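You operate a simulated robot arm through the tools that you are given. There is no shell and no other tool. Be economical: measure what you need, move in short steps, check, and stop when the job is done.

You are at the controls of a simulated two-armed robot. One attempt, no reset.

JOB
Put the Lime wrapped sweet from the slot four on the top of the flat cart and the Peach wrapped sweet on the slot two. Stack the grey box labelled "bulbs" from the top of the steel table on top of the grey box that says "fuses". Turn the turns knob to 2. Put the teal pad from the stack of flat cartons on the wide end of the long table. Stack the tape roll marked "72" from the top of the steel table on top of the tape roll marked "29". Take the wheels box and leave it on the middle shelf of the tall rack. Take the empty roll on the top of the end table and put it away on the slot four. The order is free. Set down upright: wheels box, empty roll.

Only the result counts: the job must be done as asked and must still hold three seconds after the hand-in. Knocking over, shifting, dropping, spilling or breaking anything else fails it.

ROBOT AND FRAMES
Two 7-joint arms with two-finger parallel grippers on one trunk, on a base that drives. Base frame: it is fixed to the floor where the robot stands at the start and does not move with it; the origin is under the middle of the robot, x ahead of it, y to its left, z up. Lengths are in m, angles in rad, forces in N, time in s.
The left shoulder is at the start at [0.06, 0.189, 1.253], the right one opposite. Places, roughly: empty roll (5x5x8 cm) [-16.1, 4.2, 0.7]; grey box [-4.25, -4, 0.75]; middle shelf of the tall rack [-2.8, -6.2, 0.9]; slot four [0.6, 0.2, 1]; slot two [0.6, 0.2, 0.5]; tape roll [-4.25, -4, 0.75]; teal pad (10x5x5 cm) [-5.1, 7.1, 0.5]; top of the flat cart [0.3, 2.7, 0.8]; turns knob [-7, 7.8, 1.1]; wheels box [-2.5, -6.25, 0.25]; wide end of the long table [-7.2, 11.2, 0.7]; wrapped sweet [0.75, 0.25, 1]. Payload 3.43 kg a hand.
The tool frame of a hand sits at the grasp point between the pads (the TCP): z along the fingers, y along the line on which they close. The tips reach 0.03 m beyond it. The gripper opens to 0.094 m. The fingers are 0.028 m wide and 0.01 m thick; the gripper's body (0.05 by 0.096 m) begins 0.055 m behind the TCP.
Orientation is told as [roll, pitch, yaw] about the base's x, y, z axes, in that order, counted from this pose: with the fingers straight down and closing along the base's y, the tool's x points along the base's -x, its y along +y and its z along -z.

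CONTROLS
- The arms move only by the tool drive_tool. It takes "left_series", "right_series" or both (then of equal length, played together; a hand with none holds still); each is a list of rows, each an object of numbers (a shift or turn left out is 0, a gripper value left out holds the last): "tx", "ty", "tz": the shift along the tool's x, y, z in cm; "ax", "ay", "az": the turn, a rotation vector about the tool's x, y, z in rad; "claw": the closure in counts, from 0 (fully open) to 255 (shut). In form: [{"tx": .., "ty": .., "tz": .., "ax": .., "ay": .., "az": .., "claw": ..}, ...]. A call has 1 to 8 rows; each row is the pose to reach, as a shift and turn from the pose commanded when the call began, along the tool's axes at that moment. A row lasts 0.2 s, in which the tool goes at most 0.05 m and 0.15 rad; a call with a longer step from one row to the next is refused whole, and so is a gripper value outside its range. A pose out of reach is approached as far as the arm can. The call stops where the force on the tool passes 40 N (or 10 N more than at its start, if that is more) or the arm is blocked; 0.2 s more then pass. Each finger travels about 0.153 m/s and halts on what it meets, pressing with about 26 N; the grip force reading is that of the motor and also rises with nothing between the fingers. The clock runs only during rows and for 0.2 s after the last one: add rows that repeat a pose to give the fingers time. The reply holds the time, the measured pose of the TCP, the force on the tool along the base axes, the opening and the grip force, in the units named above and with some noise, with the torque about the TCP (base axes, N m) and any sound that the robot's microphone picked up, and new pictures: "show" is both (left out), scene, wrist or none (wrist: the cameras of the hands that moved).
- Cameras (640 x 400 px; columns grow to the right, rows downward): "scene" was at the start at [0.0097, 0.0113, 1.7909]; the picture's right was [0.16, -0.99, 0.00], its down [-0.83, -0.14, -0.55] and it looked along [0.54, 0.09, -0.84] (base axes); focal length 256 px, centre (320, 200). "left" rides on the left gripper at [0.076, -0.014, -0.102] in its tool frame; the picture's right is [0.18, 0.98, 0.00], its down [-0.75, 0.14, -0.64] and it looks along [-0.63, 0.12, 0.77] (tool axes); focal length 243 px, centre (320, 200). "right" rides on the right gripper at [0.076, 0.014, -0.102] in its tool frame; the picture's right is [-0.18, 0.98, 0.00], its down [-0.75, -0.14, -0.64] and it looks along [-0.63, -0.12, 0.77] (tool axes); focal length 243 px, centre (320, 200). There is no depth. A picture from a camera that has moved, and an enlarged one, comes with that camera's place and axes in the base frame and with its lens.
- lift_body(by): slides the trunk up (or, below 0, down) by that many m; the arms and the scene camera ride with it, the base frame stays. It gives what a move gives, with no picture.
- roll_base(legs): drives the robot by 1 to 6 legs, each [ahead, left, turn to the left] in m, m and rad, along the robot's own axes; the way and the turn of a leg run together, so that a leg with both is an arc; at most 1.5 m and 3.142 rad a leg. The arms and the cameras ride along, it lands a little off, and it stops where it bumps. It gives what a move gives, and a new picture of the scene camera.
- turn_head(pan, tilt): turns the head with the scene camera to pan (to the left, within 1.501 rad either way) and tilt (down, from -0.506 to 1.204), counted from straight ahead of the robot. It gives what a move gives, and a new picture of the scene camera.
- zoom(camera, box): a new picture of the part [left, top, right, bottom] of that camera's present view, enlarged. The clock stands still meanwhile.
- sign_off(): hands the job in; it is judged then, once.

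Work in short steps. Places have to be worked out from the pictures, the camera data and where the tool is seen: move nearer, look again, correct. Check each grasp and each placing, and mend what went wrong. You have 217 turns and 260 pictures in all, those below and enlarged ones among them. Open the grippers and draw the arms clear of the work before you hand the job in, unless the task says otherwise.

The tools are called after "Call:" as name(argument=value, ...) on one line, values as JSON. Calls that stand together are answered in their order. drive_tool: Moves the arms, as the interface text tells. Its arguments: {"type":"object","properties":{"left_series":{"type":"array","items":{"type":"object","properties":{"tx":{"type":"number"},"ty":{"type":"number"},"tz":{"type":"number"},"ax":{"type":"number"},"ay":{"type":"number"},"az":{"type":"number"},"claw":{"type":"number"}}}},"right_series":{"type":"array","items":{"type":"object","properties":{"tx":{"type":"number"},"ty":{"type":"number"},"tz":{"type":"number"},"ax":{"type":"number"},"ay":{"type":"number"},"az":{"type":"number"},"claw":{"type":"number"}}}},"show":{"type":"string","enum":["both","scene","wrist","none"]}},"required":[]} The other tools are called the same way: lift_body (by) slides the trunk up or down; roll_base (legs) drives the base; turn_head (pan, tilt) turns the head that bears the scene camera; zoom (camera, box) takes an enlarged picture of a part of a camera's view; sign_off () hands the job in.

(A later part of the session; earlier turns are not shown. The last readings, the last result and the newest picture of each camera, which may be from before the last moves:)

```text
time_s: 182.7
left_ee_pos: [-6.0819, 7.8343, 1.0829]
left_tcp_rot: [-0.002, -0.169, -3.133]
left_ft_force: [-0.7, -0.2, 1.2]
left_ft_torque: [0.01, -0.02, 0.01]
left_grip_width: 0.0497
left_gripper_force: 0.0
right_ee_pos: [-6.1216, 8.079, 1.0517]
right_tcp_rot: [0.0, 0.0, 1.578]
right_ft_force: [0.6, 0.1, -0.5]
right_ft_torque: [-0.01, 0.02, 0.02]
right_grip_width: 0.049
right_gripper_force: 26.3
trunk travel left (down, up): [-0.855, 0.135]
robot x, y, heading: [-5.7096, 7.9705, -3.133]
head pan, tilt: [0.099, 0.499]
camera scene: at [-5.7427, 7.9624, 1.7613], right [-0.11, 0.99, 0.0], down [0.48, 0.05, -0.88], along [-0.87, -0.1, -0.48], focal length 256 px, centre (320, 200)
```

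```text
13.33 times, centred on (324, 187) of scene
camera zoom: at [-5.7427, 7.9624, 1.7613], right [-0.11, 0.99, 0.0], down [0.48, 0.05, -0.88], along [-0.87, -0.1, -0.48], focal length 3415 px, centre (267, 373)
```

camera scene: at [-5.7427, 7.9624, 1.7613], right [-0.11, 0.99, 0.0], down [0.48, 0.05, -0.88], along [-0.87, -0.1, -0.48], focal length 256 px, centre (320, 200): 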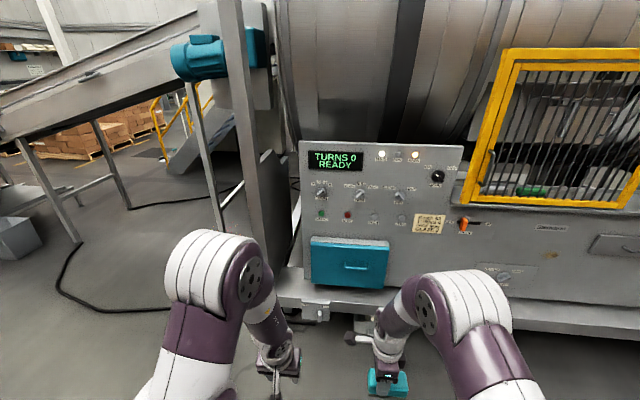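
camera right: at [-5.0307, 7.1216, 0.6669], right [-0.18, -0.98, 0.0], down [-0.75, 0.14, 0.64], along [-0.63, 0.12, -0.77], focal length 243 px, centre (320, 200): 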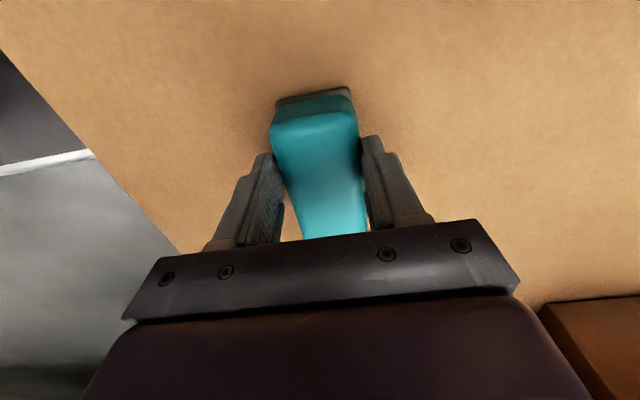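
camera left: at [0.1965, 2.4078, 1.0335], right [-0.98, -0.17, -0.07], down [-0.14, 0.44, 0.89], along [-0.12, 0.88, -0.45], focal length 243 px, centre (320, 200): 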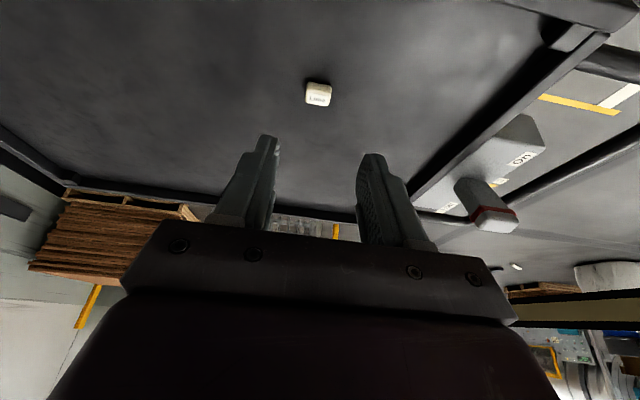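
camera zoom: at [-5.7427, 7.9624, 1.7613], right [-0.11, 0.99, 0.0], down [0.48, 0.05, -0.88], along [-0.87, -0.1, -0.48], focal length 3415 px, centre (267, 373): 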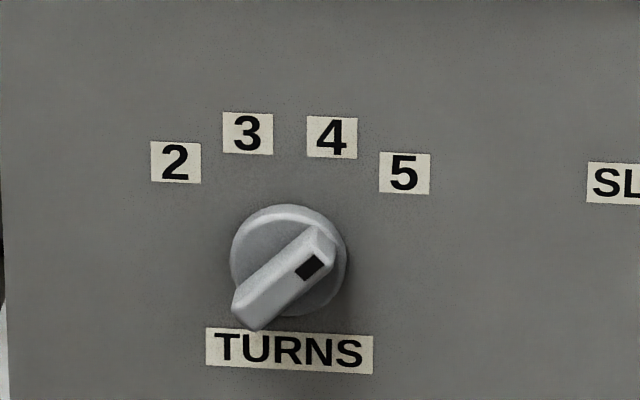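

The knob points at 5; I need to turn it to 2 (about 105° counter-clockwise). Knob judged at (-7.03, 7.83, 1.10). I pitch the left hand to point forward first.

Call:
drive_tool(left_series=[{"tx": -2, "ay": -0.14}, {"tx": -4, "ay": -0.28}, {"tx": -6, "ay": -0.42}, {"tx": -8, "ay": -0.56}, {"tx": -10, "ay": -0.7}, {"tx": -12, "ay": -0.84}, {"tx": -14, "ay": -0.98}, {"tx": -16, "ay": -1.12}], show="none")

Call:
drive_tool(left_series=[{"ay": -0.14}, {"ay": -0.28}, {"ay": -0.28, "claw": 60}])

```text
time_s: 184.4
left_ee_pos: [-6.2398, 7.8333, 1.1115]
left_tcp_rot: [-0.006, -1.29, -3.127]
left_ft_force: [-0.6, 0.9, 1.0]
left_ft_torque: [-0.01, -0.02, 0.03]
left_grip_width: 0.0495
left_gripper_force: 0.0
left hand out of reach, approached as far as the arm can: row 1, 3
right_ee_pos: [-6.1227, 8.0791, 1.053]
right_tcp_rot: [-0.001, 0.0, 1.578]
right_ft_force: [-0.5, -0.4, -1.0]
right_ft_torque: [0.0, 0.04, -0.03]
right_grip_width: 0.0491
right_gripper_force: 26.1
trunk travel left (down, up): [-0.855, 0.135]
robot x, y, heading: [-5.7143, 7.9732, -3.127]
head pan, tilt: [0.099, 0.499]
```

```text
time_s: 185.2
left_ee_pos: [-6.2379, 7.8326, 1.1111]
left_tcp_rot: [-0.943, -1.569, -2.19]
left_ft_force: [0.5, -0.3, -0.1]
left_ft_torque: [0.03, 0.02, 0.02]
left_grip_width: 0.0719
left_gripper_force: 0.1
right_ee_pos: [-6.1218, 8.0792, 1.0511]
right_tcp_rot: [0.0, -0.001, 1.578]
right_ft_force: [0.3, -0.5, -0.9]
right_ft_torque: [0.01, 0.0, -0.03]
right_grip_width: 0.0491
right_gripper_force: 26.0
trunk travel left (down, up): [-0.855, 0.135]
robot x, y, heading: [-5.7129, 7.9728, -3.13]
head pan, tilt: [0.099, 0.499]
camera scene: at [-5.7416, 7.9624, 1.7614], right [-0.11, 0.99, 0.0], down [0.48, 0.05, -0.88], along [-0.87, -0.1, -0.48], focal length 256 px, centre (320, 200)
camera left: at [-6.1355, 7.8489, 1.0342], right [0.01, -0.98, -0.19], down [0.64, -0.14, 0.75], along [-0.77, -0.13, 0.63], focal length 243 px, centre (320, 200)
```

scene: 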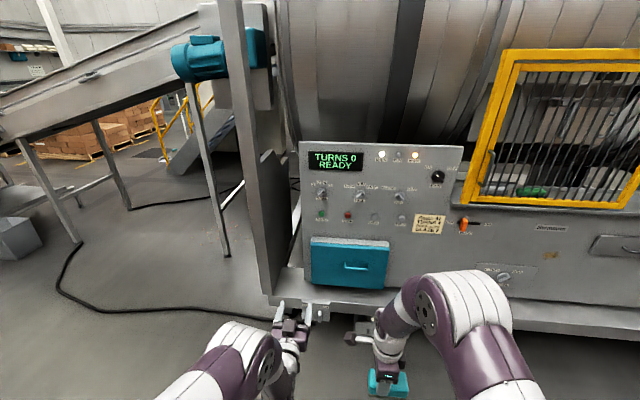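
left: 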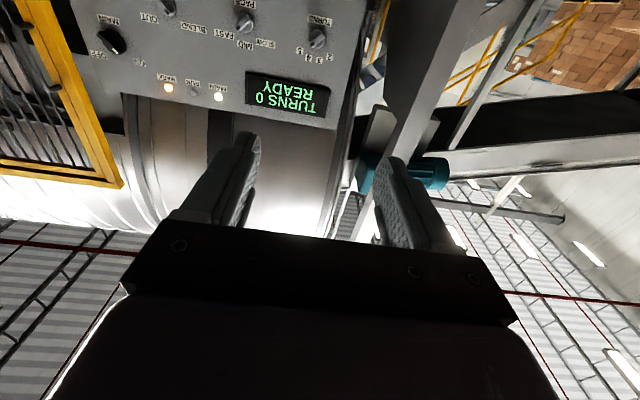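

The two views give the knob at about (-6.99, 7.83, 1.128). I roll 0.5 m ahead and look again.

Call:
roll_base(legs=[[0.5, 0, 0]])

Call:
zoom(camera="left", box=[200, 0, 440, 150])

```text
time_s: 188.2
left_ee_pos: [-6.743, 7.8223, 1.1112]
left_tcp_rot: [-0.474, -1.567, -2.657]
left_ft_force: [0.6, -0.5, -0.6]
left_ft_torque: [0.02, 0.01, 0.02]
left_grip_width: 0.0719
left_gripper_force: 0.0
right_ee_pos: [-6.6284, 8.069, 1.0524]
right_tcp_rot: [0.001, 0.0, 1.58]
right_ft_force: [-0.7, 0.3, -0.9]
right_ft_torque: [-0.05, -0.01, -0.05]
right_grip_width: 0.0491
right_gripper_force: 25.8
trunk travel left (down, up): [-0.855, 0.135]
robot x, y, heading: [-6.2181, 7.9692, -3.127]
head pan, tilt: [0.099, 0.499]
camera scene: at [-6.2484, 7.9545, 1.7614], right [-0.12, 0.99, 0.0], down [0.48, 0.06, -0.88], along [-0.87, -0.1, -0.48], focal length 256 px, centre (320, 200)
```

scene: 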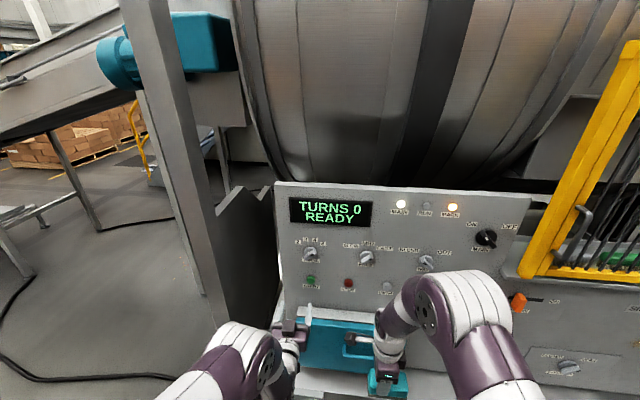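

```text
2.67 times, centred on (320, 75) of left
camera zoom: at [-6.6416, 7.8393, 1.0342], right [0.01, -0.98, -0.19], down [0.64, -0.13, 0.76], along [-0.77, -0.13, 0.63], focal length 647 px, centre (320, 533)
```

zoom: 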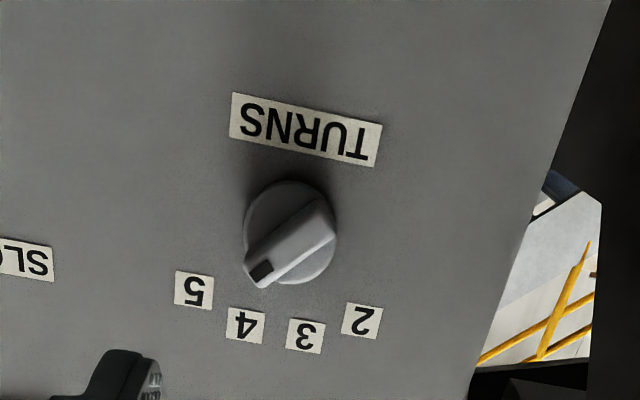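

Knob refined at (-6.98, 7.833, 1.125), blade about 50° clockwise from upright. I roll 0.1 m ahead, rotate the hand 0.87 rad to match the blade and centre on it.

Call:
roll_base(legs=[[0.1, 0, 0]])

Call:
drive_tool(left_series=[{"az": 0.145, "tx": -0.3, "ty": -0.2}, {"az": 0.29, "tx": -0.6, "ty": -0.4}, {"az": 0.435, "tx": -0.9, "ty": -0.6}, {"az": 0.58, "tx": -1.1, "ty": -0.8}, {"az": 0.725, "tx": -1.3, "ty": -1.0}, {"az": 0.87, "tx": -1.4, "ty": -1.0}])

```text
time_s: 189.4
left_ee_pos: [-6.8455, 7.8208, 1.1116]
left_tcp_rot: [-0.458, -1.567, -2.669]
left_ft_force: [-0.4, -0.3, 0.1]
left_ft_torque: [0.03, -0.01, -0.01]
left_grip_width: 0.072
left_gripper_force: 0.0
right_ee_pos: [-6.7298, 8.0687, 1.0522]
right_tcp_rot: [-0.001, -0.001, 1.583]
right_ft_force: [0.2, 0.2, -0.1]
right_ft_torque: [-0.03, 0.01, 0.0]
right_grip_width: 0.049
right_gripper_force: 26.4
trunk travel left (down, up): [-0.855, 0.135]
robot x, y, heading: [-6.3213, 7.9582, -3.127]
head pan, tilt: [0.099, 0.499]
camera scene: at [-6.3493, 7.9528, 1.7614], right [-0.12, 0.99, 0.0], down [0.47, 0.06, -0.88], along [-0.87, -0.1, -0.48], focal length 256 px, centre (320, 200)
```

scene: 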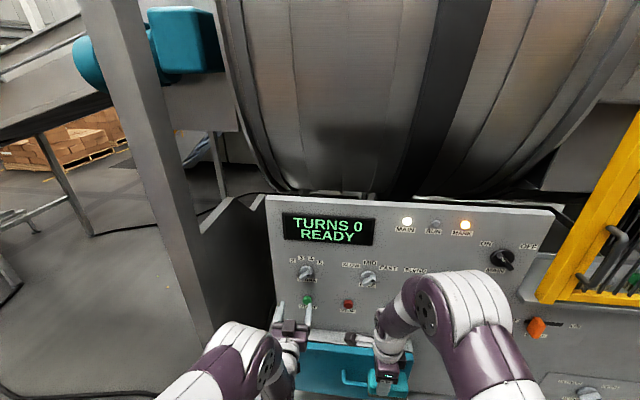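

```text
time_s: 190.8
left_ee_pos: [-6.8451, 7.831, 1.1267]
left_tcp_rot: [1.566, -0.699, 1.586]
left_ft_force: [1.0, 0.8, 0.3]
left_ft_torque: [-0.02, -0.01, 0.02]
left_grip_width: 0.0719
left_gripper_force: 0.0
right_ee_pos: [-6.731, 8.0696, 1.0523]
right_tcp_rot: [-0.001, 0.0, 1.58]
right_ft_force: [-0.8, -0.2, -1.2]
right_ft_torque: [0.0, 0.0, 0.02]
right_grip_width: 0.049
right_gripper_force: 26.2
trunk travel left (down, up): [-0.855, 0.135]
robot x, y, heading: [-6.3198, 7.9643, -3.126]
head pan, tilt: [0.099, 0.499]
camera scene: at [-6.3504, 7.9528, 1.7614], right [-0.12, 0.99, 0.0], down [0.48, 0.06, -0.88], along [-0.87, -0.1, -0.48], focal length 256 px, centre (320, 200)
camera left: at [-6.7428, 7.7844, 1.065], right [0.01, -0.77, 0.63], down [0.63, 0.49, 0.6], along [-0.77, 0.4, 0.49], focal length 243 px, centre (320, 200)
```

scene: 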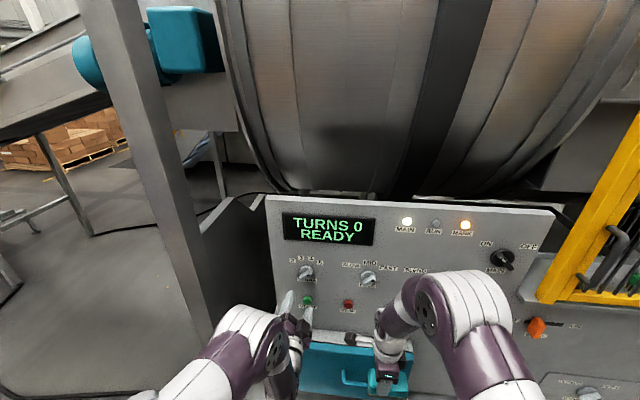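
left: 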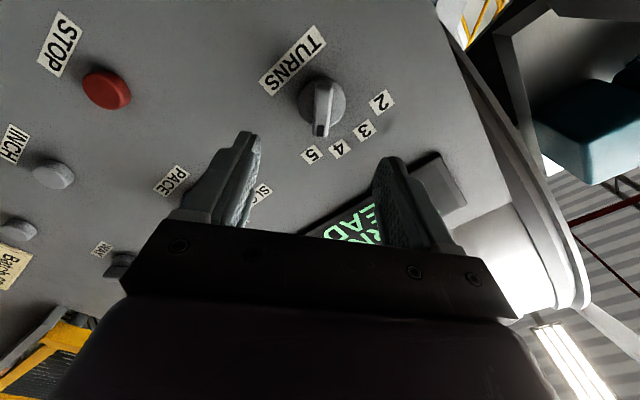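

The blade is now aligned with the finger plane and centred. I advance 11 cm.

Call:
drive_tool(left_series=[{"tz": 4}, {"tz": 7.5}, {"tz": 9}, {"tz": 10}], show="wrist")

```text
time_s: 191.8
left_ee_pos: [-6.9469, 7.8295, 1.125]
left_tcp_rot: [1.565, -0.702, 1.586]
left_ft_force: [-0.2, 0.8, 0.0]
left_ft_torque: [0.03, 0.02, 0.0]
left_grip_width: 0.0715
left_gripper_force: 0.0
right_ee_pos: [-6.7297, 8.068, 1.0521]
right_tcp_rot: [-0.001, 0.0, 1.579]
right_ft_force: [0.9, 0.0, -1.5]
right_ft_torque: [-0.01, 0.0, 0.0]
right_grip_width: 0.0494
right_gripper_force: 26.4
trunk travel left (down, up): [-0.855, 0.135]
robot x, y, heading: [-6.3188, 7.9632, -3.124]
head pan, tilt: [0.099, 0.499]
camera left: at [-6.8436, 7.7834, 1.064], right [0.01, -0.78, 0.63], down [0.63, 0.49, 0.6], along [-0.77, 0.4, 0.49], focal length 243 px, centre (320, 200)
```

left: 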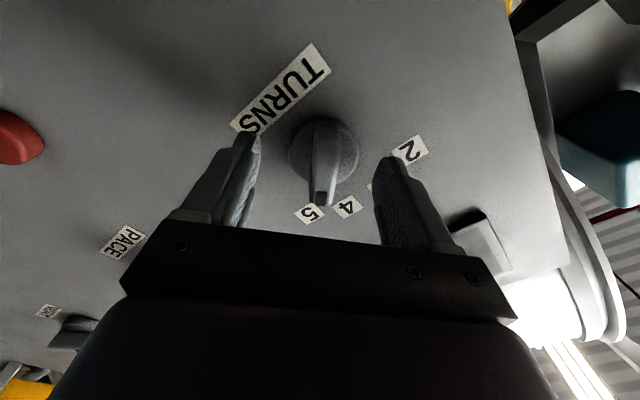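

Tips are around the blade. I go 0.8 cm deeper and close gently.

Call:
drive_tool(left_series=[{"tz": 0.4}, {"tz": 0.8}, {"tz": 0.8, "claw": 160}, {"tz": 0.8, "claw": 255}, {"tz": 0.8, "claw": 255}], show="wrist")

```text
time_s: 193.0
left_ee_pos: [-6.9541, 7.8287, 1.1288]
left_tcp_rot: [1.573, -0.705, 1.585]
left_ft_force: [-5.7, -9.6, 15.5]
left_ft_torque: [1.19, -0.56, -0.24]
left_grip_width: 0.0176
left_gripper_force: 44.9
right_ee_pos: [-6.7299, 8.0675, 1.0534]
right_tcp_rot: [-0.001, -0.001, 1.581]
right_ft_force: [0.1, 1.1, -0.5]
right_ft_torque: [0.0, 0.02, 0.01]
right_grip_width: 0.0492
right_gripper_force: 26.1
trunk travel left (down, up): [-0.855, 0.135]
robot x, y, heading: [-6.3195, 7.9623, -3.123]
head pan, tilt: [0.099, 0.499]
camera left: at [-6.8513, 7.7825, 1.066], right [0.01, -0.78, 0.63], down [0.64, 0.49, 0.59], along [-0.77, 0.39, 0.5], focal length 243 px, centre (320, 200)
```

left: 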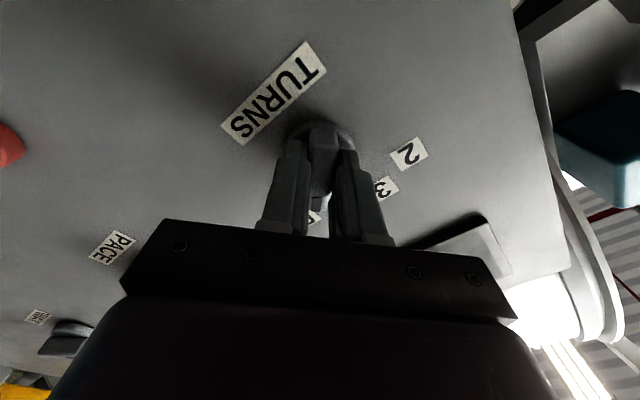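

The blade is gripped (17.6 mm) with a slight side load. I relieve it by 0.3 cm and turn counter-clockwise by 1.2 rad as a first part.

Call:
drive_tool(left_series=[{"ty": 0.3}, {"ty": 0.3, "az": -0.15}, {"ty": 0.3, "az": -0.3}, {"ty": 0.3, "az": -0.45}, {"ty": 0.3, "az": -0.6}, {"ty": 0.3, "az": -0.75}, {"ty": 0.3, "az": -0.9}, {"ty": 0.3, "az": -1.05}], show="wrist")

```text
time_s: 194.8
left_ee_pos: [-6.9543, 7.8308, 1.1259]
left_tcp_rot: [-1.543, -1.389, -1.589]
left_ft_force: [-5.9, 13.4, 5.0]
left_ft_torque: [-0.05, -0.69, -1.48]
left_grip_width: 0.016
left_gripper_force: 45.2
right_ee_pos: [-6.7302, 8.0709, 1.0521]
right_tcp_rot: [-0.003, 0.001, 1.581]
right_ft_force: [0.1, 0.4, -0.6]
right_ft_torque: [0.02, -0.01, 0.01]
right_grip_width: 0.049
right_gripper_force: 26.2
trunk travel left (down, up): [-0.855, 0.135]
robot x, y, heading: [-6.3201, 7.964, -3.127]
head pan, tilt: [0.099, 0.499]
camera left: at [-6.8517, 7.8614, 1.0535], right [0.01, -0.93, -0.36], down [0.64, -0.27, 0.72], along [-0.77, -0.24, 0.6], focal length 243 px, centre (320, 200)
```

left: 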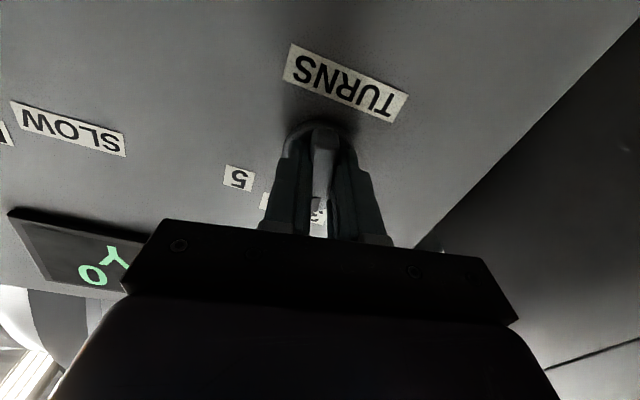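

The knob turns with the hand. I continue by 0.78 rad.

Call:
drive_tool(left_series=[{"ty": -0.2, "az": -0.13}, {"ty": -0.2, "az": -0.26}, {"ty": -0.2, "az": -0.39}, {"ty": -0.2, "az": -0.52}, {"ty": -0.2, "az": -0.65}, {"ty": -0.2, "az": -0.78}], show="wrist")

```text
time_s: 196.2
left_ee_pos: [-6.9547, 7.8324, 1.1279]
left_tcp_rot: [-1.567, -0.613, -1.558]
left_ft_force: [-4.2, 15.6, 6.7]
left_ft_torque: [-1.78, 0.45, -1.15]
left_grip_width: 0.0201
left_gripper_force: 44.8
right_ee_pos: [-6.7307, 8.0715, 1.0527]
right_tcp_rot: [0.0, 0.003, 1.582]
right_ft_force: [-0.6, -0.1, -0.4]
right_ft_torque: [-0.03, 0.01, 0.02]
right_grip_width: 0.049
right_gripper_force: 25.8
trunk travel left (down, up): [-0.855, 0.135]
robot x, y, heading: [-6.3189, 7.9625, -3.124]
head pan, tilt: [0.099, 0.499]
camera left: at [-6.8525, 7.9058, 1.0952], right [0.01, -0.41, -0.91], down [0.65, -0.69, 0.32], along [-0.76, -0.59, 0.26], focal length 243 px, centre (320, 200)
```

left: 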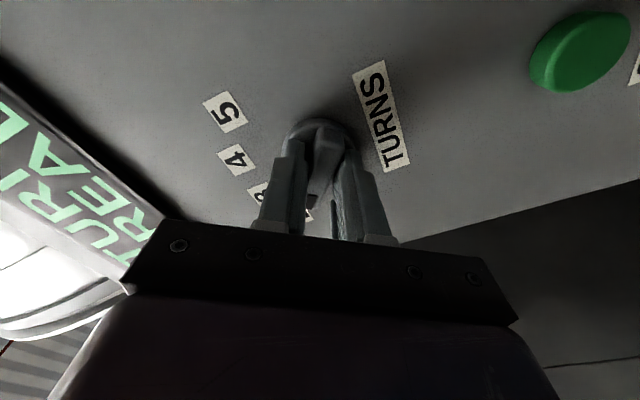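

There is a torque now, perhaps the end stop or a detent. I open and back off to see the pointer.

Call:
drive_tool(left_series=[{"claw": 160}, {"claw": 60}, {"claw": 60}, {"claw": 60, "tz": -4}, {"claw": 60, "tz": -8}, {"claw": 60, "tz": -10}], show="wrist")

Call:
zoom(camera="scene", box=[264, 220, 360, 280])

```text
time_s: 197.6
left_ee_pos: [-6.8535, 7.8295, 1.1279]
left_tcp_rot: [-1.565, -0.611, -1.56]
left_ft_force: [-0.2, 0.4, 1.0]
left_ft_torque: [0.04, 0.0, -0.04]
left_grip_width: 0.072
left_gripper_force: 0.1
right_ee_pos: [-6.7294, 8.0683, 1.0526]
right_tcp_rot: [0.0, -0.002, 1.581]
right_ft_force: [-0.6, 0.4, -1.1]
right_ft_torque: [-0.04, -0.02, -0.03]
right_grip_width: 0.049
right_gripper_force: 26.0
trunk travel left (down, up): [-0.855, 0.135]
robot x, y, heading: [-6.3198, 7.9627, -3.125]
head pan, tilt: [0.099, 0.499]
camera left: at [-6.7519, 7.9033, 1.095], right [0.01, -0.41, -0.91], down [0.65, -0.69, 0.32], along [-0.76, -0.6, 0.26], focal length 243 px, centre (320, 200)
```

left: 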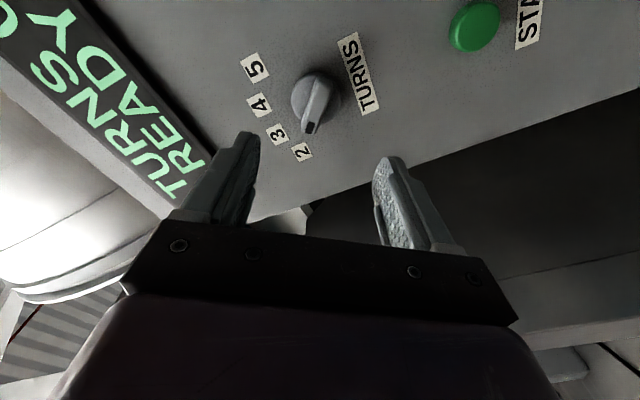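

```text
6.67 times, centred on (312, 250) of scene
camera zoom: at [-6.3503, 7.9525, 1.7614], right [-0.12, 0.99, 0.0], down [0.48, 0.06, -0.88], along [-0.87, -0.1, -0.48], focal length 1707 px, centre (373, -133)
```

zoom: 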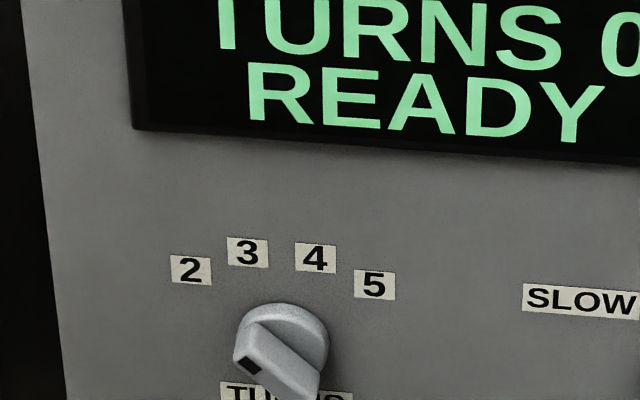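

The pointer now sits at 2. I back away and drive sideways to +y toward the long table.

Call:
roll_base(legs=[[-0.95, 0, 0], [0, -1.4, 0], [0, -1.4, 0], [0, -0.7, 0]])

Call:
drive_tool(left_series=[{"az": 0.15}, {"az": 0.3}, {"az": 0.45}, {"az": 0.6}, {"az": 0.75}, {"az": 0.93}], show="none")

```text
time_s: 219.1
left_ee_pos: [-5.965, 11.368, 1.1283]
left_tcp_rot: [-1.566, -0.609, -1.579]
left_ft_force: [-0.5, 1.3, 0.0]
left_ft_torque: [0.03, 0.01, 0.03]
left_grip_width: 0.0719
left_gripper_force: 0.0
right_ee_pos: [-5.8391, 11.6034, 1.0521]
right_tcp_rot: [0.001, 0.0, 1.561]
right_ft_force: [0.2, -1.0, -1.0]
right_ft_torque: [0.0, 0.01, 0.01]
right_grip_width: 0.0489
right_gripper_force: 26.6
trunk travel left (down, up): [-0.855, 0.135]
robot x, y, heading: [-5.4314, 11.4894, 3.142]
head pan, tilt: [0.099, 0.499]
camera scene: at [-5.4606, 11.48, 1.7614], right [-0.1, 1.0, 0.0], down [0.48, 0.05, -0.88], along [-0.87, -0.08, -0.48], focal length 256 px, centre (320, 200)
```

scene: 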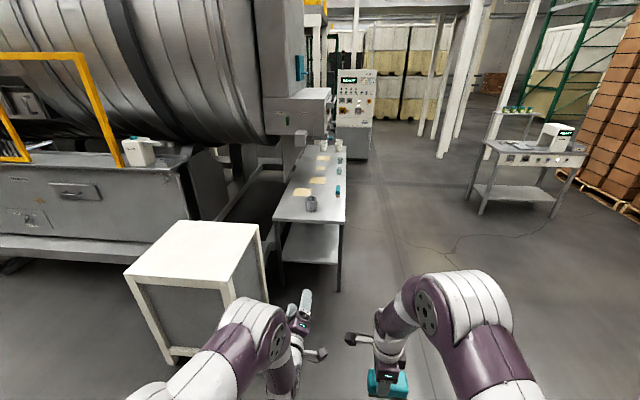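

```text
refused: row 6 steps farther than a row can; nothing moved
```

I see the long table, near end around (-7.1, 11.2). I enlarge it.

Call:
zoom(camera="scene", box=[250, 130, 400, 240])

Call:
drive_tool(left_series=[{"az": 0.15}, {"az": 0.3}, {"az": 0.45}, {"az": 0.6}, {"az": 0.75}, {"az": 0.9}], show="none")

```text
3.64 times, centred on (325, 185) of scene
camera zoom: at [-5.4606, 11.48, 1.7614], right [-0.1, 1.0, 0.0], down [0.48, 0.05, -0.88], along [-0.87, -0.08, -0.48], focal length 931 px, centre (302, 254)
```

zoom: 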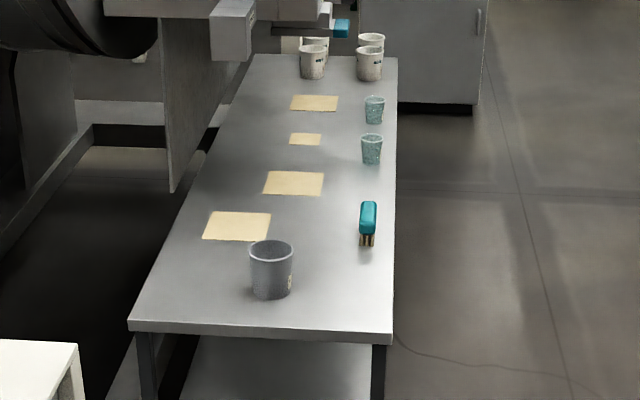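

```text
time_s: 220.5
left_ee_pos: [-5.9663, 11.3693, 1.1281]
left_tcp_rot: [-1.517, -1.512, -1.63]
left_ft_force: [0.3, 0.6, -0.9]
left_ft_torque: [0.03, 0.03, -0.01]
left_grip_width: 0.0717
left_gripper_force: 0.1
right_ee_pos: [-5.8383, 11.6042, 1.0517]
right_tcp_rot: [0.0, 0.0, 1.561]
right_ft_force: [-0.4, 0.2, -1.4]
right_ft_torque: [0.03, 0.01, 0.03]
right_grip_width: 0.0492
right_gripper_force: 26.0
trunk travel left (down, up): [-0.855, 0.135]
robot x, y, heading: [-5.4287, 11.4873, 3.139]
head pan, tilt: [0.099, 0.499]
```

The table runs along -x from x≈-7.04, y 10.97–11.51; a grey cup stands at ≈(-7.17, 11.25) and a brush at ≈(-7.45, 11.43). I will set the pad at ≈(-7.14, 11.41). First I fold the left hand back down.

Call:
drive_tool(left_series=[{"ay": 0.14, "tz": -2, "ty": 1}, {"ay": 0.28, "tz": -4, "ty": 2}, {"ay": 0.42, "tz": -6, "ty": 3}, {"ay": 0.56, "tz": -8, "ty": 4}, {"ay": 0.7, "tz": -10, "ty": 5}, {"ay": 0.84, "tz": -12, "ty": 6}, {"ay": 0.98, "tz": -14, "ty": 7}, {"ay": 1.12, "tz": -16, "ty": 8}], show="none")

Call:
roll_base(legs=[[1.0, 0.03, 0]])

Call:
turn_head(pan=0, tilt=0.8)

```text
time_s: 222.3
left_ee_pos: [-5.807, 11.287, 1.1239]
left_tcp_rot: [-0.067, -0.442, -3.118]
left_ft_force: [0.0, -0.7, 0.3]
left_ft_torque: [-0.03, 0.02, 0.01]
left_grip_width: 0.0718
left_gripper_force: 0.2
right_ee_pos: [-5.8375, 11.6041, 1.052]
right_tcp_rot: [0.0, -0.001, 1.563]
right_ft_force: [-0.1, 0.5, 0.0]
right_ft_torque: [0.0, 0.01, -0.06]
right_grip_width: 0.049
right_gripper_force: 26.1
trunk travel left (down, up): [-0.855, 0.135]
robot x, y, heading: [-5.4288, 11.4911, 3.135]
head pan, tilt: [0.099, 0.499]
```

```text
time_s: 227.4
left_ee_pos: [-6.801, 11.2727, 1.1229]
left_tcp_rot: [-0.068, -0.446, -3.133]
left_ft_force: [0.2, -0.3, -0.2]
left_ft_torque: [0.01, 0.02, -0.02]
left_grip_width: 0.0716
left_gripper_force: 0.0
right_ee_pos: [-6.8284, 11.5889, 1.0524]
right_tcp_rot: [0.0, -0.001, 1.548]
right_ft_force: [0.1, 0.0, -0.7]
right_ft_torque: [0.0, 0.03, -0.01]
right_grip_width: 0.0493
right_gripper_force: 26.3
trunk travel left (down, up): [-0.855, 0.135]
robot x, y, heading: [-6.4222, 11.4719, 3.125]
head pan, tilt: [0.099, 0.499]
camera scene: at [-6.4525, 11.4605, 1.7614], right [-0.08, 1.0, 0.0], down [0.48, 0.04, -0.88], along [-0.88, -0.07, -0.48], focal length 256 px, centre (320, 200)
```

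scene: 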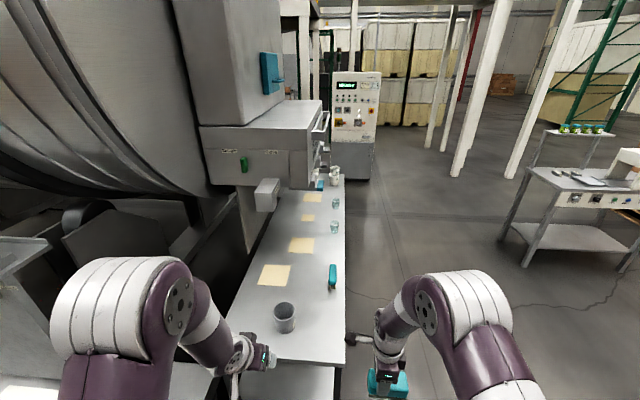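

```text
time_s: 228.2
left_ee_pos: [-6.8013, 11.2719, 1.1226]
left_tcp_rot: [-0.069, -0.447, -3.133]
left_ft_force: [0.3, -0.3, -0.4]
left_ft_torque: [0.01, 0.0, -0.01]
left_grip_width: 0.0722
left_gripper_force: 0.1
right_ee_pos: [-6.8287, 11.5889, 1.0515]
right_tcp_rot: [-0.002, 0.0, 1.548]
right_ft_force: [-0.1, 0.6, 0.2]
right_ft_torque: [-0.02, 0.0, 0.0]
right_grip_width: 0.0491
right_gripper_force: 26.1
trunk travel left (down, up): [-0.855, 0.135]
robot x, y, heading: [-6.425, 11.4669, 3.125]
head pan, tilt: [0.0, 0.799]
camera scene: at [-6.4433, 11.4693, 1.7355], right [0.02, 1.0, 0.0], down [0.72, -0.01, -0.7], along [-0.7, 0.01, -0.72], focal length 256 px, centre (320, 200)
```

scene: 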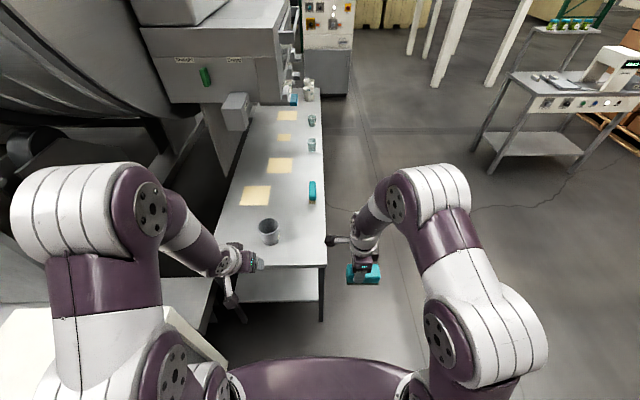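

Table geometry confirmed. I roll 0.12 m ahead, lower 0.15 m, and bring the pad over (-7.13, 11.42).

Call:
roll_base(legs=[[0.12, 0, 0]])

Call:
lift_body(by=-0.13)

Call:
drive_tool(right_series=[{"tx": 2, "ty": 4}, {"tx": 5, "ty": 7}, {"tx": 8, "ty": 10}, {"tx": 11, "ty": 13}, {"tx": 14, "ty": 16}, {"tx": 16.5, "ty": 18}])

```text
time_s: 229.5
left_ee_pos: [-6.9204, 11.2743, 1.1228]
left_tcp_rot: [-0.068, -0.447, -3.13]
left_ft_force: [0.1, -0.2, 0.0]
left_ft_torque: [-0.02, 0.03, -0.01]
left_grip_width: 0.0721
left_gripper_force: 0.1
right_ee_pos: [-6.9492, 11.5901, 1.0527]
right_tcp_rot: [0.002, 0.0, 1.551]
right_ft_force: [0.2, -0.4, -0.5]
right_ft_torque: [0.0, 0.01, 0.01]
right_grip_width: 0.049
right_gripper_force: 25.4
trunk travel left (down, up): [-0.855, 0.135]
robot x, y, heading: [-6.5444, 11.4695, 3.126]
head pan, tilt: [0.0, 0.799]
camera scene: at [-6.5621, 11.4712, 1.7355], right [0.01, 1.0, 0.0], down [0.72, -0.01, -0.7], along [-0.7, 0.01, -0.72], focal length 256 px, centre (320, 200)
```

scene: 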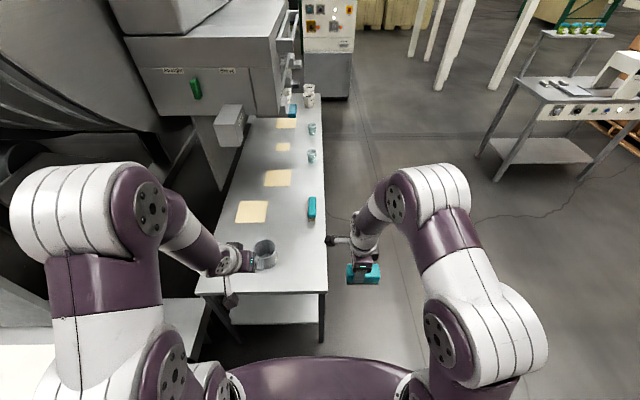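

```text
time_s: 231.1
left_ee_pos: [-6.9212, 11.2727, 0.9927]
left_tcp_rot: [-0.068, -0.447, -3.128]
left_ft_force: [0.1, -0.1, 0.2]
left_ft_torque: [-0.01, 0.0, -0.03]
left_grip_width: 0.0721
left_gripper_force: 0.1
right_ee_pos: [-6.9488, 11.5896, 0.9221]
right_tcp_rot: [0.001, 0.001, 1.55]
right_ft_force: [-0.6, 0.0, -0.9]
right_ft_torque: [-0.02, 0.0, 0.02]
right_grip_width: 0.0493
right_gripper_force: 25.7
trunk travel left (down, up): [-0.725, 0.265]
robot x, y, heading: [-6.5417, 11.4695, 3.131]
head pan, tilt: [0.0, 0.799]
```

```text
time_s: 232.5
left_ee_pos: [-6.921, 11.2729, 0.9938]
left_tcp_rot: [-0.069, -0.447, -3.13]
left_ft_force: [0.0, 0.2, -0.3]
left_ft_torque: [-0.02, -0.02, 0.01]
left_grip_width: 0.0718
left_gripper_force: 0.1
right_ee_pos: [-7.1032, 11.4404, 0.9118]
right_tcp_rot: [0.001, 0.0, 1.55]
right_ft_force: [-0.4, -0.6, -0.8]
right_ft_torque: [0.0, -0.02, -0.04]
right_grip_width: 0.0493
right_gripper_force: 25.5
right hand out of reach, approached as far as the arm can: row 5, 6
trunk travel left (down, up): [-0.725, 0.265]
robot x, y, heading: [-6.5428, 11.4694, 3.127]
head pan, tilt: [0.0, 0.799]
camera scene: at [-6.5628, 11.471, 1.6054], right [0.01, 1.0, 0.0], down [0.72, -0.01, -0.7], along [-0.7, 0.01, -0.72], focal length 256 px, centre (320, 200)
camera right: at [-7.1176, 11.3639, 1.0154], right [-0.98, 0.21, 0.0], down [0.16, 0.75, 0.64], along [0.13, 0.63, -0.77], focal length 243 px, centre (320, 200)
```

scene: 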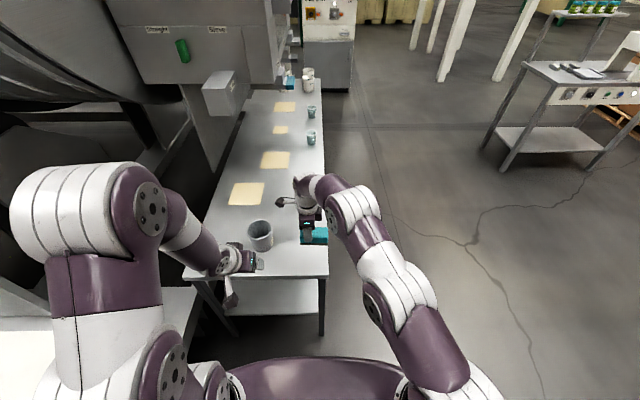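
right: 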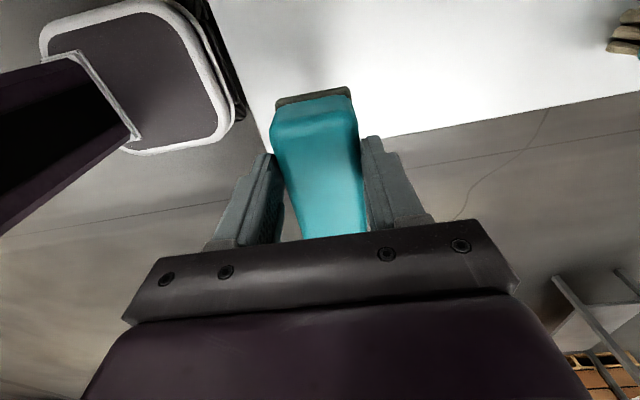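

The pad is over the table's near right corner. I pull the command back to x≈-7.10 and lower the trunk 0.1 m.

Call:
drive_tool(right_series=[{"ty": -1.5}, {"ty": -3}], show="none")

Call:
lift_body(by=-0.11)

Call:
turn_head(pan=0, tilt=0.75)

```text
time_s: 233.1
left_ee_pos: [-6.9206, 11.272, 0.9941]
left_tcp_rot: [-0.068, -0.448, -3.131]
left_ft_force: [0.5, 0.5, 0.7]
left_ft_torque: [0.0, 0.03, -0.01]
left_grip_width: 0.0719
left_gripper_force: 0.1
right_ee_pos: [-7.074, 11.4385, 0.9129]
right_tcp_rot: [0.001, -0.001, 1.551]
right_ft_force: [-0.2, -0.5, -0.9]
right_ft_torque: [-0.01, 0.0, -0.01]
right_grip_width: 0.0493
right_gripper_force: 26.0
trunk travel left (down, up): [-0.725, 0.265]
robot x, y, heading: [-6.5414, 11.4707, 3.126]
head pan, tilt: [0.0, 0.799]
```

```text
time_s: 234.5
left_ee_pos: [-6.921, 11.2738, 0.8842]
left_tcp_rot: [-0.07, -0.448, -3.129]
left_ft_force: [0.9, -0.2, -0.1]
left_ft_torque: [0.02, 0.04, -0.02]
left_grip_width: 0.0719
left_gripper_force: 0.1
right_ee_pos: [-7.0741, 11.439, 0.8057]
right_tcp_rot: [0.002, -0.002, 1.55]
right_ft_force: [0.2, 1.5, 14.5]
right_ft_torque: [0.37, -0.18, 0.05]
right_grip_width: 0.0491
right_gripper_force: 25.9
trunk travel left (down, up): [-0.615, 0.375]
robot x, y, heading: [-6.5439, 11.4711, 3.126]
head pan, tilt: [0.0, 0.799]
```

```text
time_s: 235.1
left_ee_pos: [-6.9202, 11.2735, 0.884]
left_tcp_rot: [-0.069, -0.447, -3.13]
left_ft_force: [0.5, 0.1, 0.1]
left_ft_torque: [0.0, 0.03, 0.0]
left_grip_width: 0.072
left_gripper_force: 0.1
right_ee_pos: [-7.0757, 11.4388, 0.8043]
right_tcp_rot: [0.003, 0.001, 1.55]
right_ft_force: [-4.2, -0.2, 19.0]
right_ft_torque: [0.16, 0.05, 0.05]
right_grip_width: 0.0491
right_gripper_force: 25.5
trunk travel left (down, up): [-0.615, 0.375]
robot x, y, heading: [-6.5428, 11.4707, 3.13]
head pan, tilt: [0.0, 0.75]
camera scene: at [-6.5641, 11.4713, 1.4996], right [0.01, 1.0, 0.0], down [0.68, -0.01, -0.73], along [-0.73, 0.01, -0.68], focal length 256 px, centre (320, 200)
```

scene: 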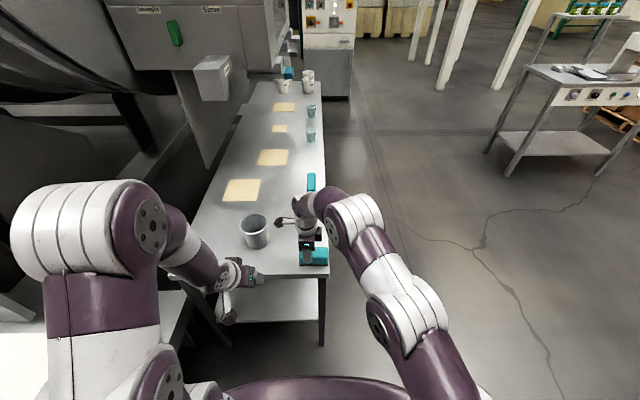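

The pad already touches the table (top z≈0.767), about 1 cm from the right edge. I lift 2 cm, shift 2.5 cm inward and 1.5 cm farther in, and set down again.

Call:
drive_tool(right_series=[{"tz": -2.5}, {"tz": -2.5, "tx": 2.5, "ty": 1.5}, {"tz": -1.2, "tx": 2.5, "ty": 1.5}, {"tz": -0.8, "tx": 2.5, "ty": 1.5}, {"tz": -0.4, "tx": 2.5, "ty": 1.5}, {"tz": 0, "tx": 2.5, "ty": 1.5}], show="wrist")

```text
time_s: 236.5
left_ee_pos: [-6.9196, 11.2735, 0.8842]
left_tcp_rot: [-0.068, -0.445, -3.13]
left_ft_force: [0.5, 0.3, -0.3]
left_ft_torque: [-0.03, -0.02, -0.03]
left_grip_width: 0.072
left_gripper_force: 0.0
right_ee_pos: [-7.0905, 11.4145, 0.805]
right_tcp_rot: [0.002, 0.0, 1.55]
right_ft_force: [1.3, 2.1, 7.4]
right_ft_torque: [-0.13, -0.05, -0.03]
right_grip_width: 0.049
right_gripper_force: 26.7
right hand out of reach, approached as far as the arm can: row 2, 3
trunk travel left (down, up): [-0.615, 0.375]
robot x, y, heading: [-6.5478, 11.4698, 3.127]
head pan, tilt: [0.0, 0.75]
camera right: at [-7.1047, 11.3388, 0.908], right [-0.98, 0.2, 0.0], down [0.16, 0.75, 0.64], along [0.13, 0.63, -0.77], focal length 243 px, centre (320, 200)
```

right: 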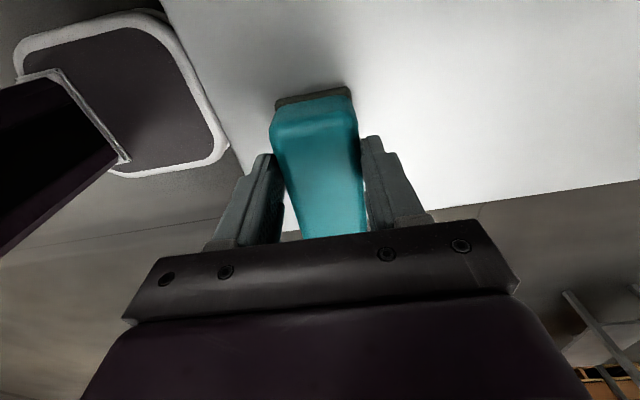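

In contact with 7 N, pad spans y≈11.37–11.47, on the table. I open and lift straight up.

Call:
drive_tool(right_series=[{"claw": 90}, {"claw": 60}, {"claw": 60}, {"tz": -4}, {"tz": -8}, {"tz": -12}, {"tz": -16}])

```text
time_s: 238.1
left_ee_pos: [-6.9199, 11.2721, 0.8831]
left_tcp_rot: [-0.069, -0.447, -3.129]
left_ft_force: [0.8, 0.1, -0.5]
left_ft_torque: [0.0, -0.01, 0.02]
left_grip_width: 0.0717
left_gripper_force: 0.3
right_ee_pos: [-7.0405, 11.4392, 0.9206]
right_tcp_rot: [0.02, 0.009, 1.55]
right_ft_force: [1.1, -0.4, 0.3]
right_ft_torque: [-0.01, 0.05, 0.01]
right_grip_width: 0.072
right_gripper_force: 0.1
right hand out of reach, approached as far as the arm can: row 4, 5, 6, 7
trunk travel left (down, up): [-0.615, 0.375]
robot x, y, heading: [-6.5463, 11.4716, 3.13]
head pan, tilt: [0.0, 0.75]
camera scene: at [-6.5645, 11.4714, 1.4994], right [0.01, 1.0, 0.0], down [0.68, -0.01, -0.73], along [-0.73, 0.01, -0.68], focal length 256 px, centre (320, 200)
camera right: at [-7.0532, 11.3645, 1.0247], right [-0.98, 0.2, 0.02], down [0.17, 0.76, 0.63], along [0.12, 0.62, -0.78], focal length 243 px, centre (320, 200)
```

scene: 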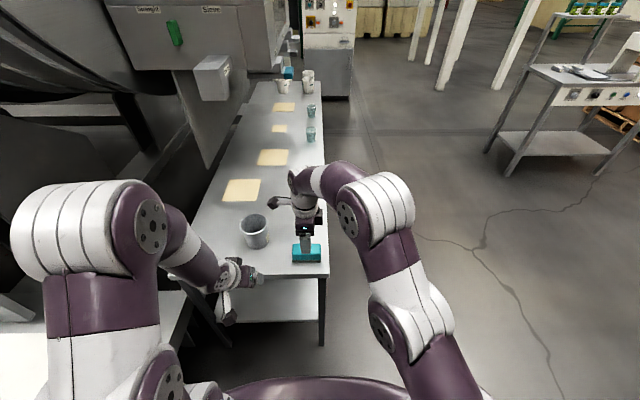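
right: 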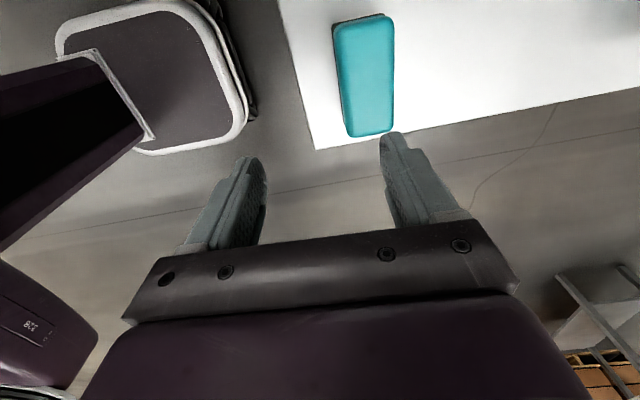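

The pad rests on the table corner, fully supported. I tuck the hand, back off, raise the trunk and look west for the route to the end table.

Call:
drive_tool(right_series=[{"ty": -4, "tx": -2}, {"ty": -8, "tx": -4}, {"ty": -12, "tx": -6}], show="none")

Call:
roll_base(legs=[[-0.5, 0, 0], [0, -0.9, 0]])

Call:
lift_body(by=0.3)

Call:
turn_head(pan=0, tilt=0.15)

```text
time_s: 238.9
left_ee_pos: [-6.92, 11.2749, 0.8843]
left_tcp_rot: [-0.068, -0.448, -3.13]
left_ft_force: [-0.9, -0.1, 1.0]
left_ft_torque: [-0.03, 0.0, 0.0]
left_grip_width: 0.0717
left_gripper_force: 0.1
right_ee_pos: [-6.919, 11.4972, 0.9178]
right_tcp_rot: [-0.001, 0.0, 1.55]
right_ft_force: [0.7, -0.5, 0.1]
right_ft_torque: [-0.03, 0.01, 0.01]
right_grip_width: 0.0722
right_gripper_force: 0.1
trunk travel left (down, up): [-0.615, 0.375]
robot x, y, heading: [-6.5403, 11.4709, 3.132]
head pan, tilt: [0.0, 0.75]
```

```text
time_s: 246.2
left_ee_pos: [-6.4087, 12.1587, 0.8829]
left_tcp_rot: [-0.069, -0.448, -3.125]
left_ft_force: [-0.2, -1.0, -0.5]
left_ft_torque: [-0.02, -0.02, 0.02]
left_grip_width: 0.0718
left_gripper_force: 0.1
right_ee_pos: [-6.4097, 12.3805, 0.9169]
right_tcp_rot: [0.0, 0.001, 1.557]
right_ft_force: [0.5, -1.1, -0.1]
right_ft_torque: [-0.04, 0.01, -0.01]
right_grip_width: 0.072
right_gripper_force: 0.0
trunk travel left (down, up): [-0.615, 0.375]
robot x, y, heading: [-6.032, 12.356, 3.132]
head pan, tilt: [0.0, 0.75]
camera scene: at [-6.0551, 12.3581, 1.4994], right [0.01, 1.0, 0.0], down [0.68, -0.01, -0.73], along [-0.73, 0.01, -0.68], focal length 256 px, centre (320, 200)
```

scene: 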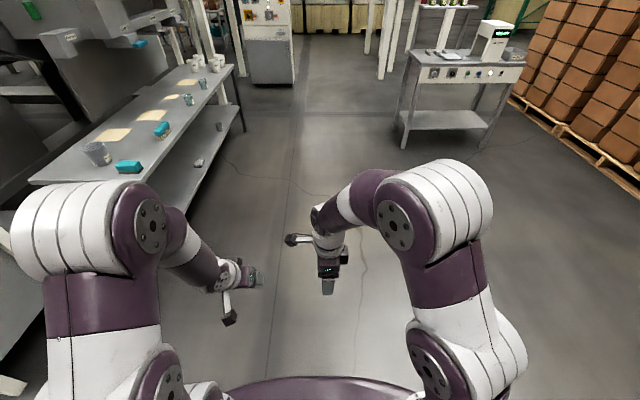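

```text
time_s: 249.2
left_ee_pos: [-6.4092, 12.1565, 1.1842]
left_tcp_rot: [-0.068, -0.447, -3.126]
left_ft_force: [0.4, -0.1, 0.8]
left_ft_torque: [-0.02, 0.0, 0.0]
left_grip_width: 0.0719
left_gripper_force: 0.1
right_ee_pos: [-6.4085, 12.3807, 1.2162]
right_tcp_rot: [0.0, 0.001, 1.557]
right_ft_force: [0.3, 0.2, 1.2]
right_ft_torque: [0.01, -0.01, 0.03]
right_grip_width: 0.072
right_gripper_force: 0.1
trunk travel left (down, up): [-0.915, 0.075]
robot x, y, heading: [-6.0344, 12.3583, 3.134]
head pan, tilt: [0.0, 0.75]
```

```text
time_s: 250.2
left_ee_pos: [-6.409, 12.1575, 1.1839]
left_tcp_rot: [-0.069, -0.448, -3.124]
left_ft_force: [0.4, -0.7, -0.6]
left_ft_torque: [-0.01, 0.0, -0.02]
left_grip_width: 0.0719
left_gripper_force: 0.1
right_ee_pos: [-6.4101, 12.3812, 1.2172]
right_tcp_rot: [0.002, 0.0, 1.556]
right_ft_force: [-0.8, 0.2, 0.0]
right_ft_torque: [-0.01, -0.01, -0.01]
right_grip_width: 0.0717
right_gripper_force: 0.0
trunk travel left (down, up): [-0.915, 0.075]
robot x, y, heading: [-6.032, 12.3592, 3.13]
head pan, tilt: [0.0, 0.15]
camera scene: at [-6.065, 12.3578, 1.8537], right [0.01, 1.0, 0.0], down [0.15, 0.0, -0.99], along [-0.99, 0.01, -0.15], focal length 256 px, centre (320, 200)
```

scene: 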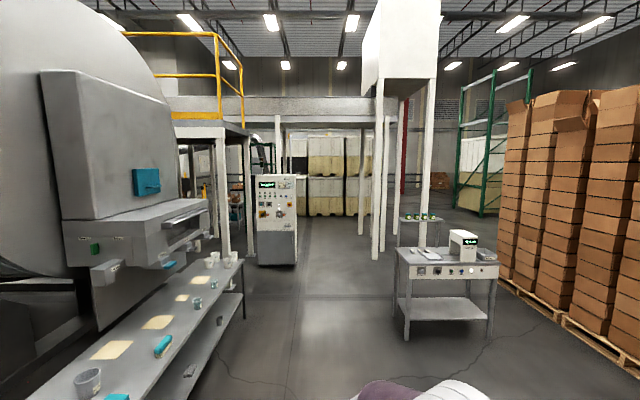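

The aisle at y≈12.0–13.3 is free up to the crates at x≈-14.8. I drive along it to x≈-12.5 and turn left to face -y.

Call:
roll_base(legs=[[1.5, -0.2, 0], [1.5, 0, 0], [1.5, 0, 0], [1.5, 0, 0], [0.5, 0, 0], [0, 0, 1.571]])

```text
refused: leg 1 is longer than a leg can be; nothing moved
```

The first leg was too long; I shorten it.

Call:
roll_base(legs=[[1.4, -0.2, 0], [1.5, 0, 0], [1.5, 0, 0], [1.5, 0, 0], [0.5, 0, 0], [0, 0, 1.571]])

```text
time_s: 284.8
left_ee_pos: [-12.241, 12.1207, 1.1846]
left_tcp_rot: [-0.069, -0.45, -1.53]
left_ft_force: [-0.9, 0.9, -0.2]
left_ft_torque: [0.02, 0.0, 0.0]
left_grip_width: 0.0718
left_gripper_force: 0.1
right_ee_pos: [-12.4637, 12.1162, 1.2175]
right_tcp_rot: [-0.001, 0.0, -3.133]
right_ft_force: [0.2, -0.4, 0.0]
right_ft_torque: [0.0, 0.0, 0.01]
right_grip_width: 0.0719
right_gripper_force: 0.1
trunk travel left (down, up): [-0.915, 0.075]
robot x, y, heading: [-12.4507, 12.4928, -1.555]
head pan, tilt: [0.0, 0.15]
camera scene: at [-12.4489, 12.4602, 1.8538], right [-1.0, -0.02, 0.0], down [0.0, 0.15, -0.99], along [0.02, -0.99, -0.15], focal length 256 px, centre (320, 200)
```

scene: 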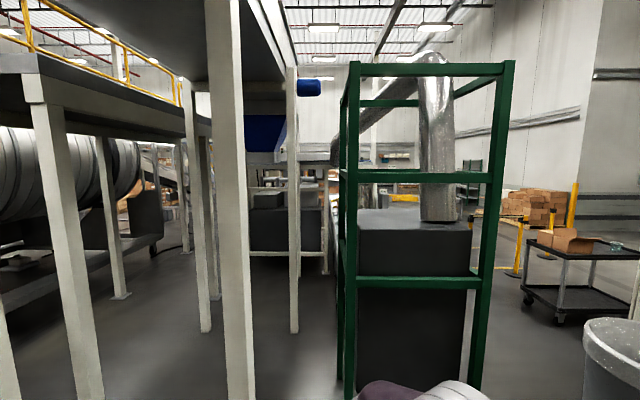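

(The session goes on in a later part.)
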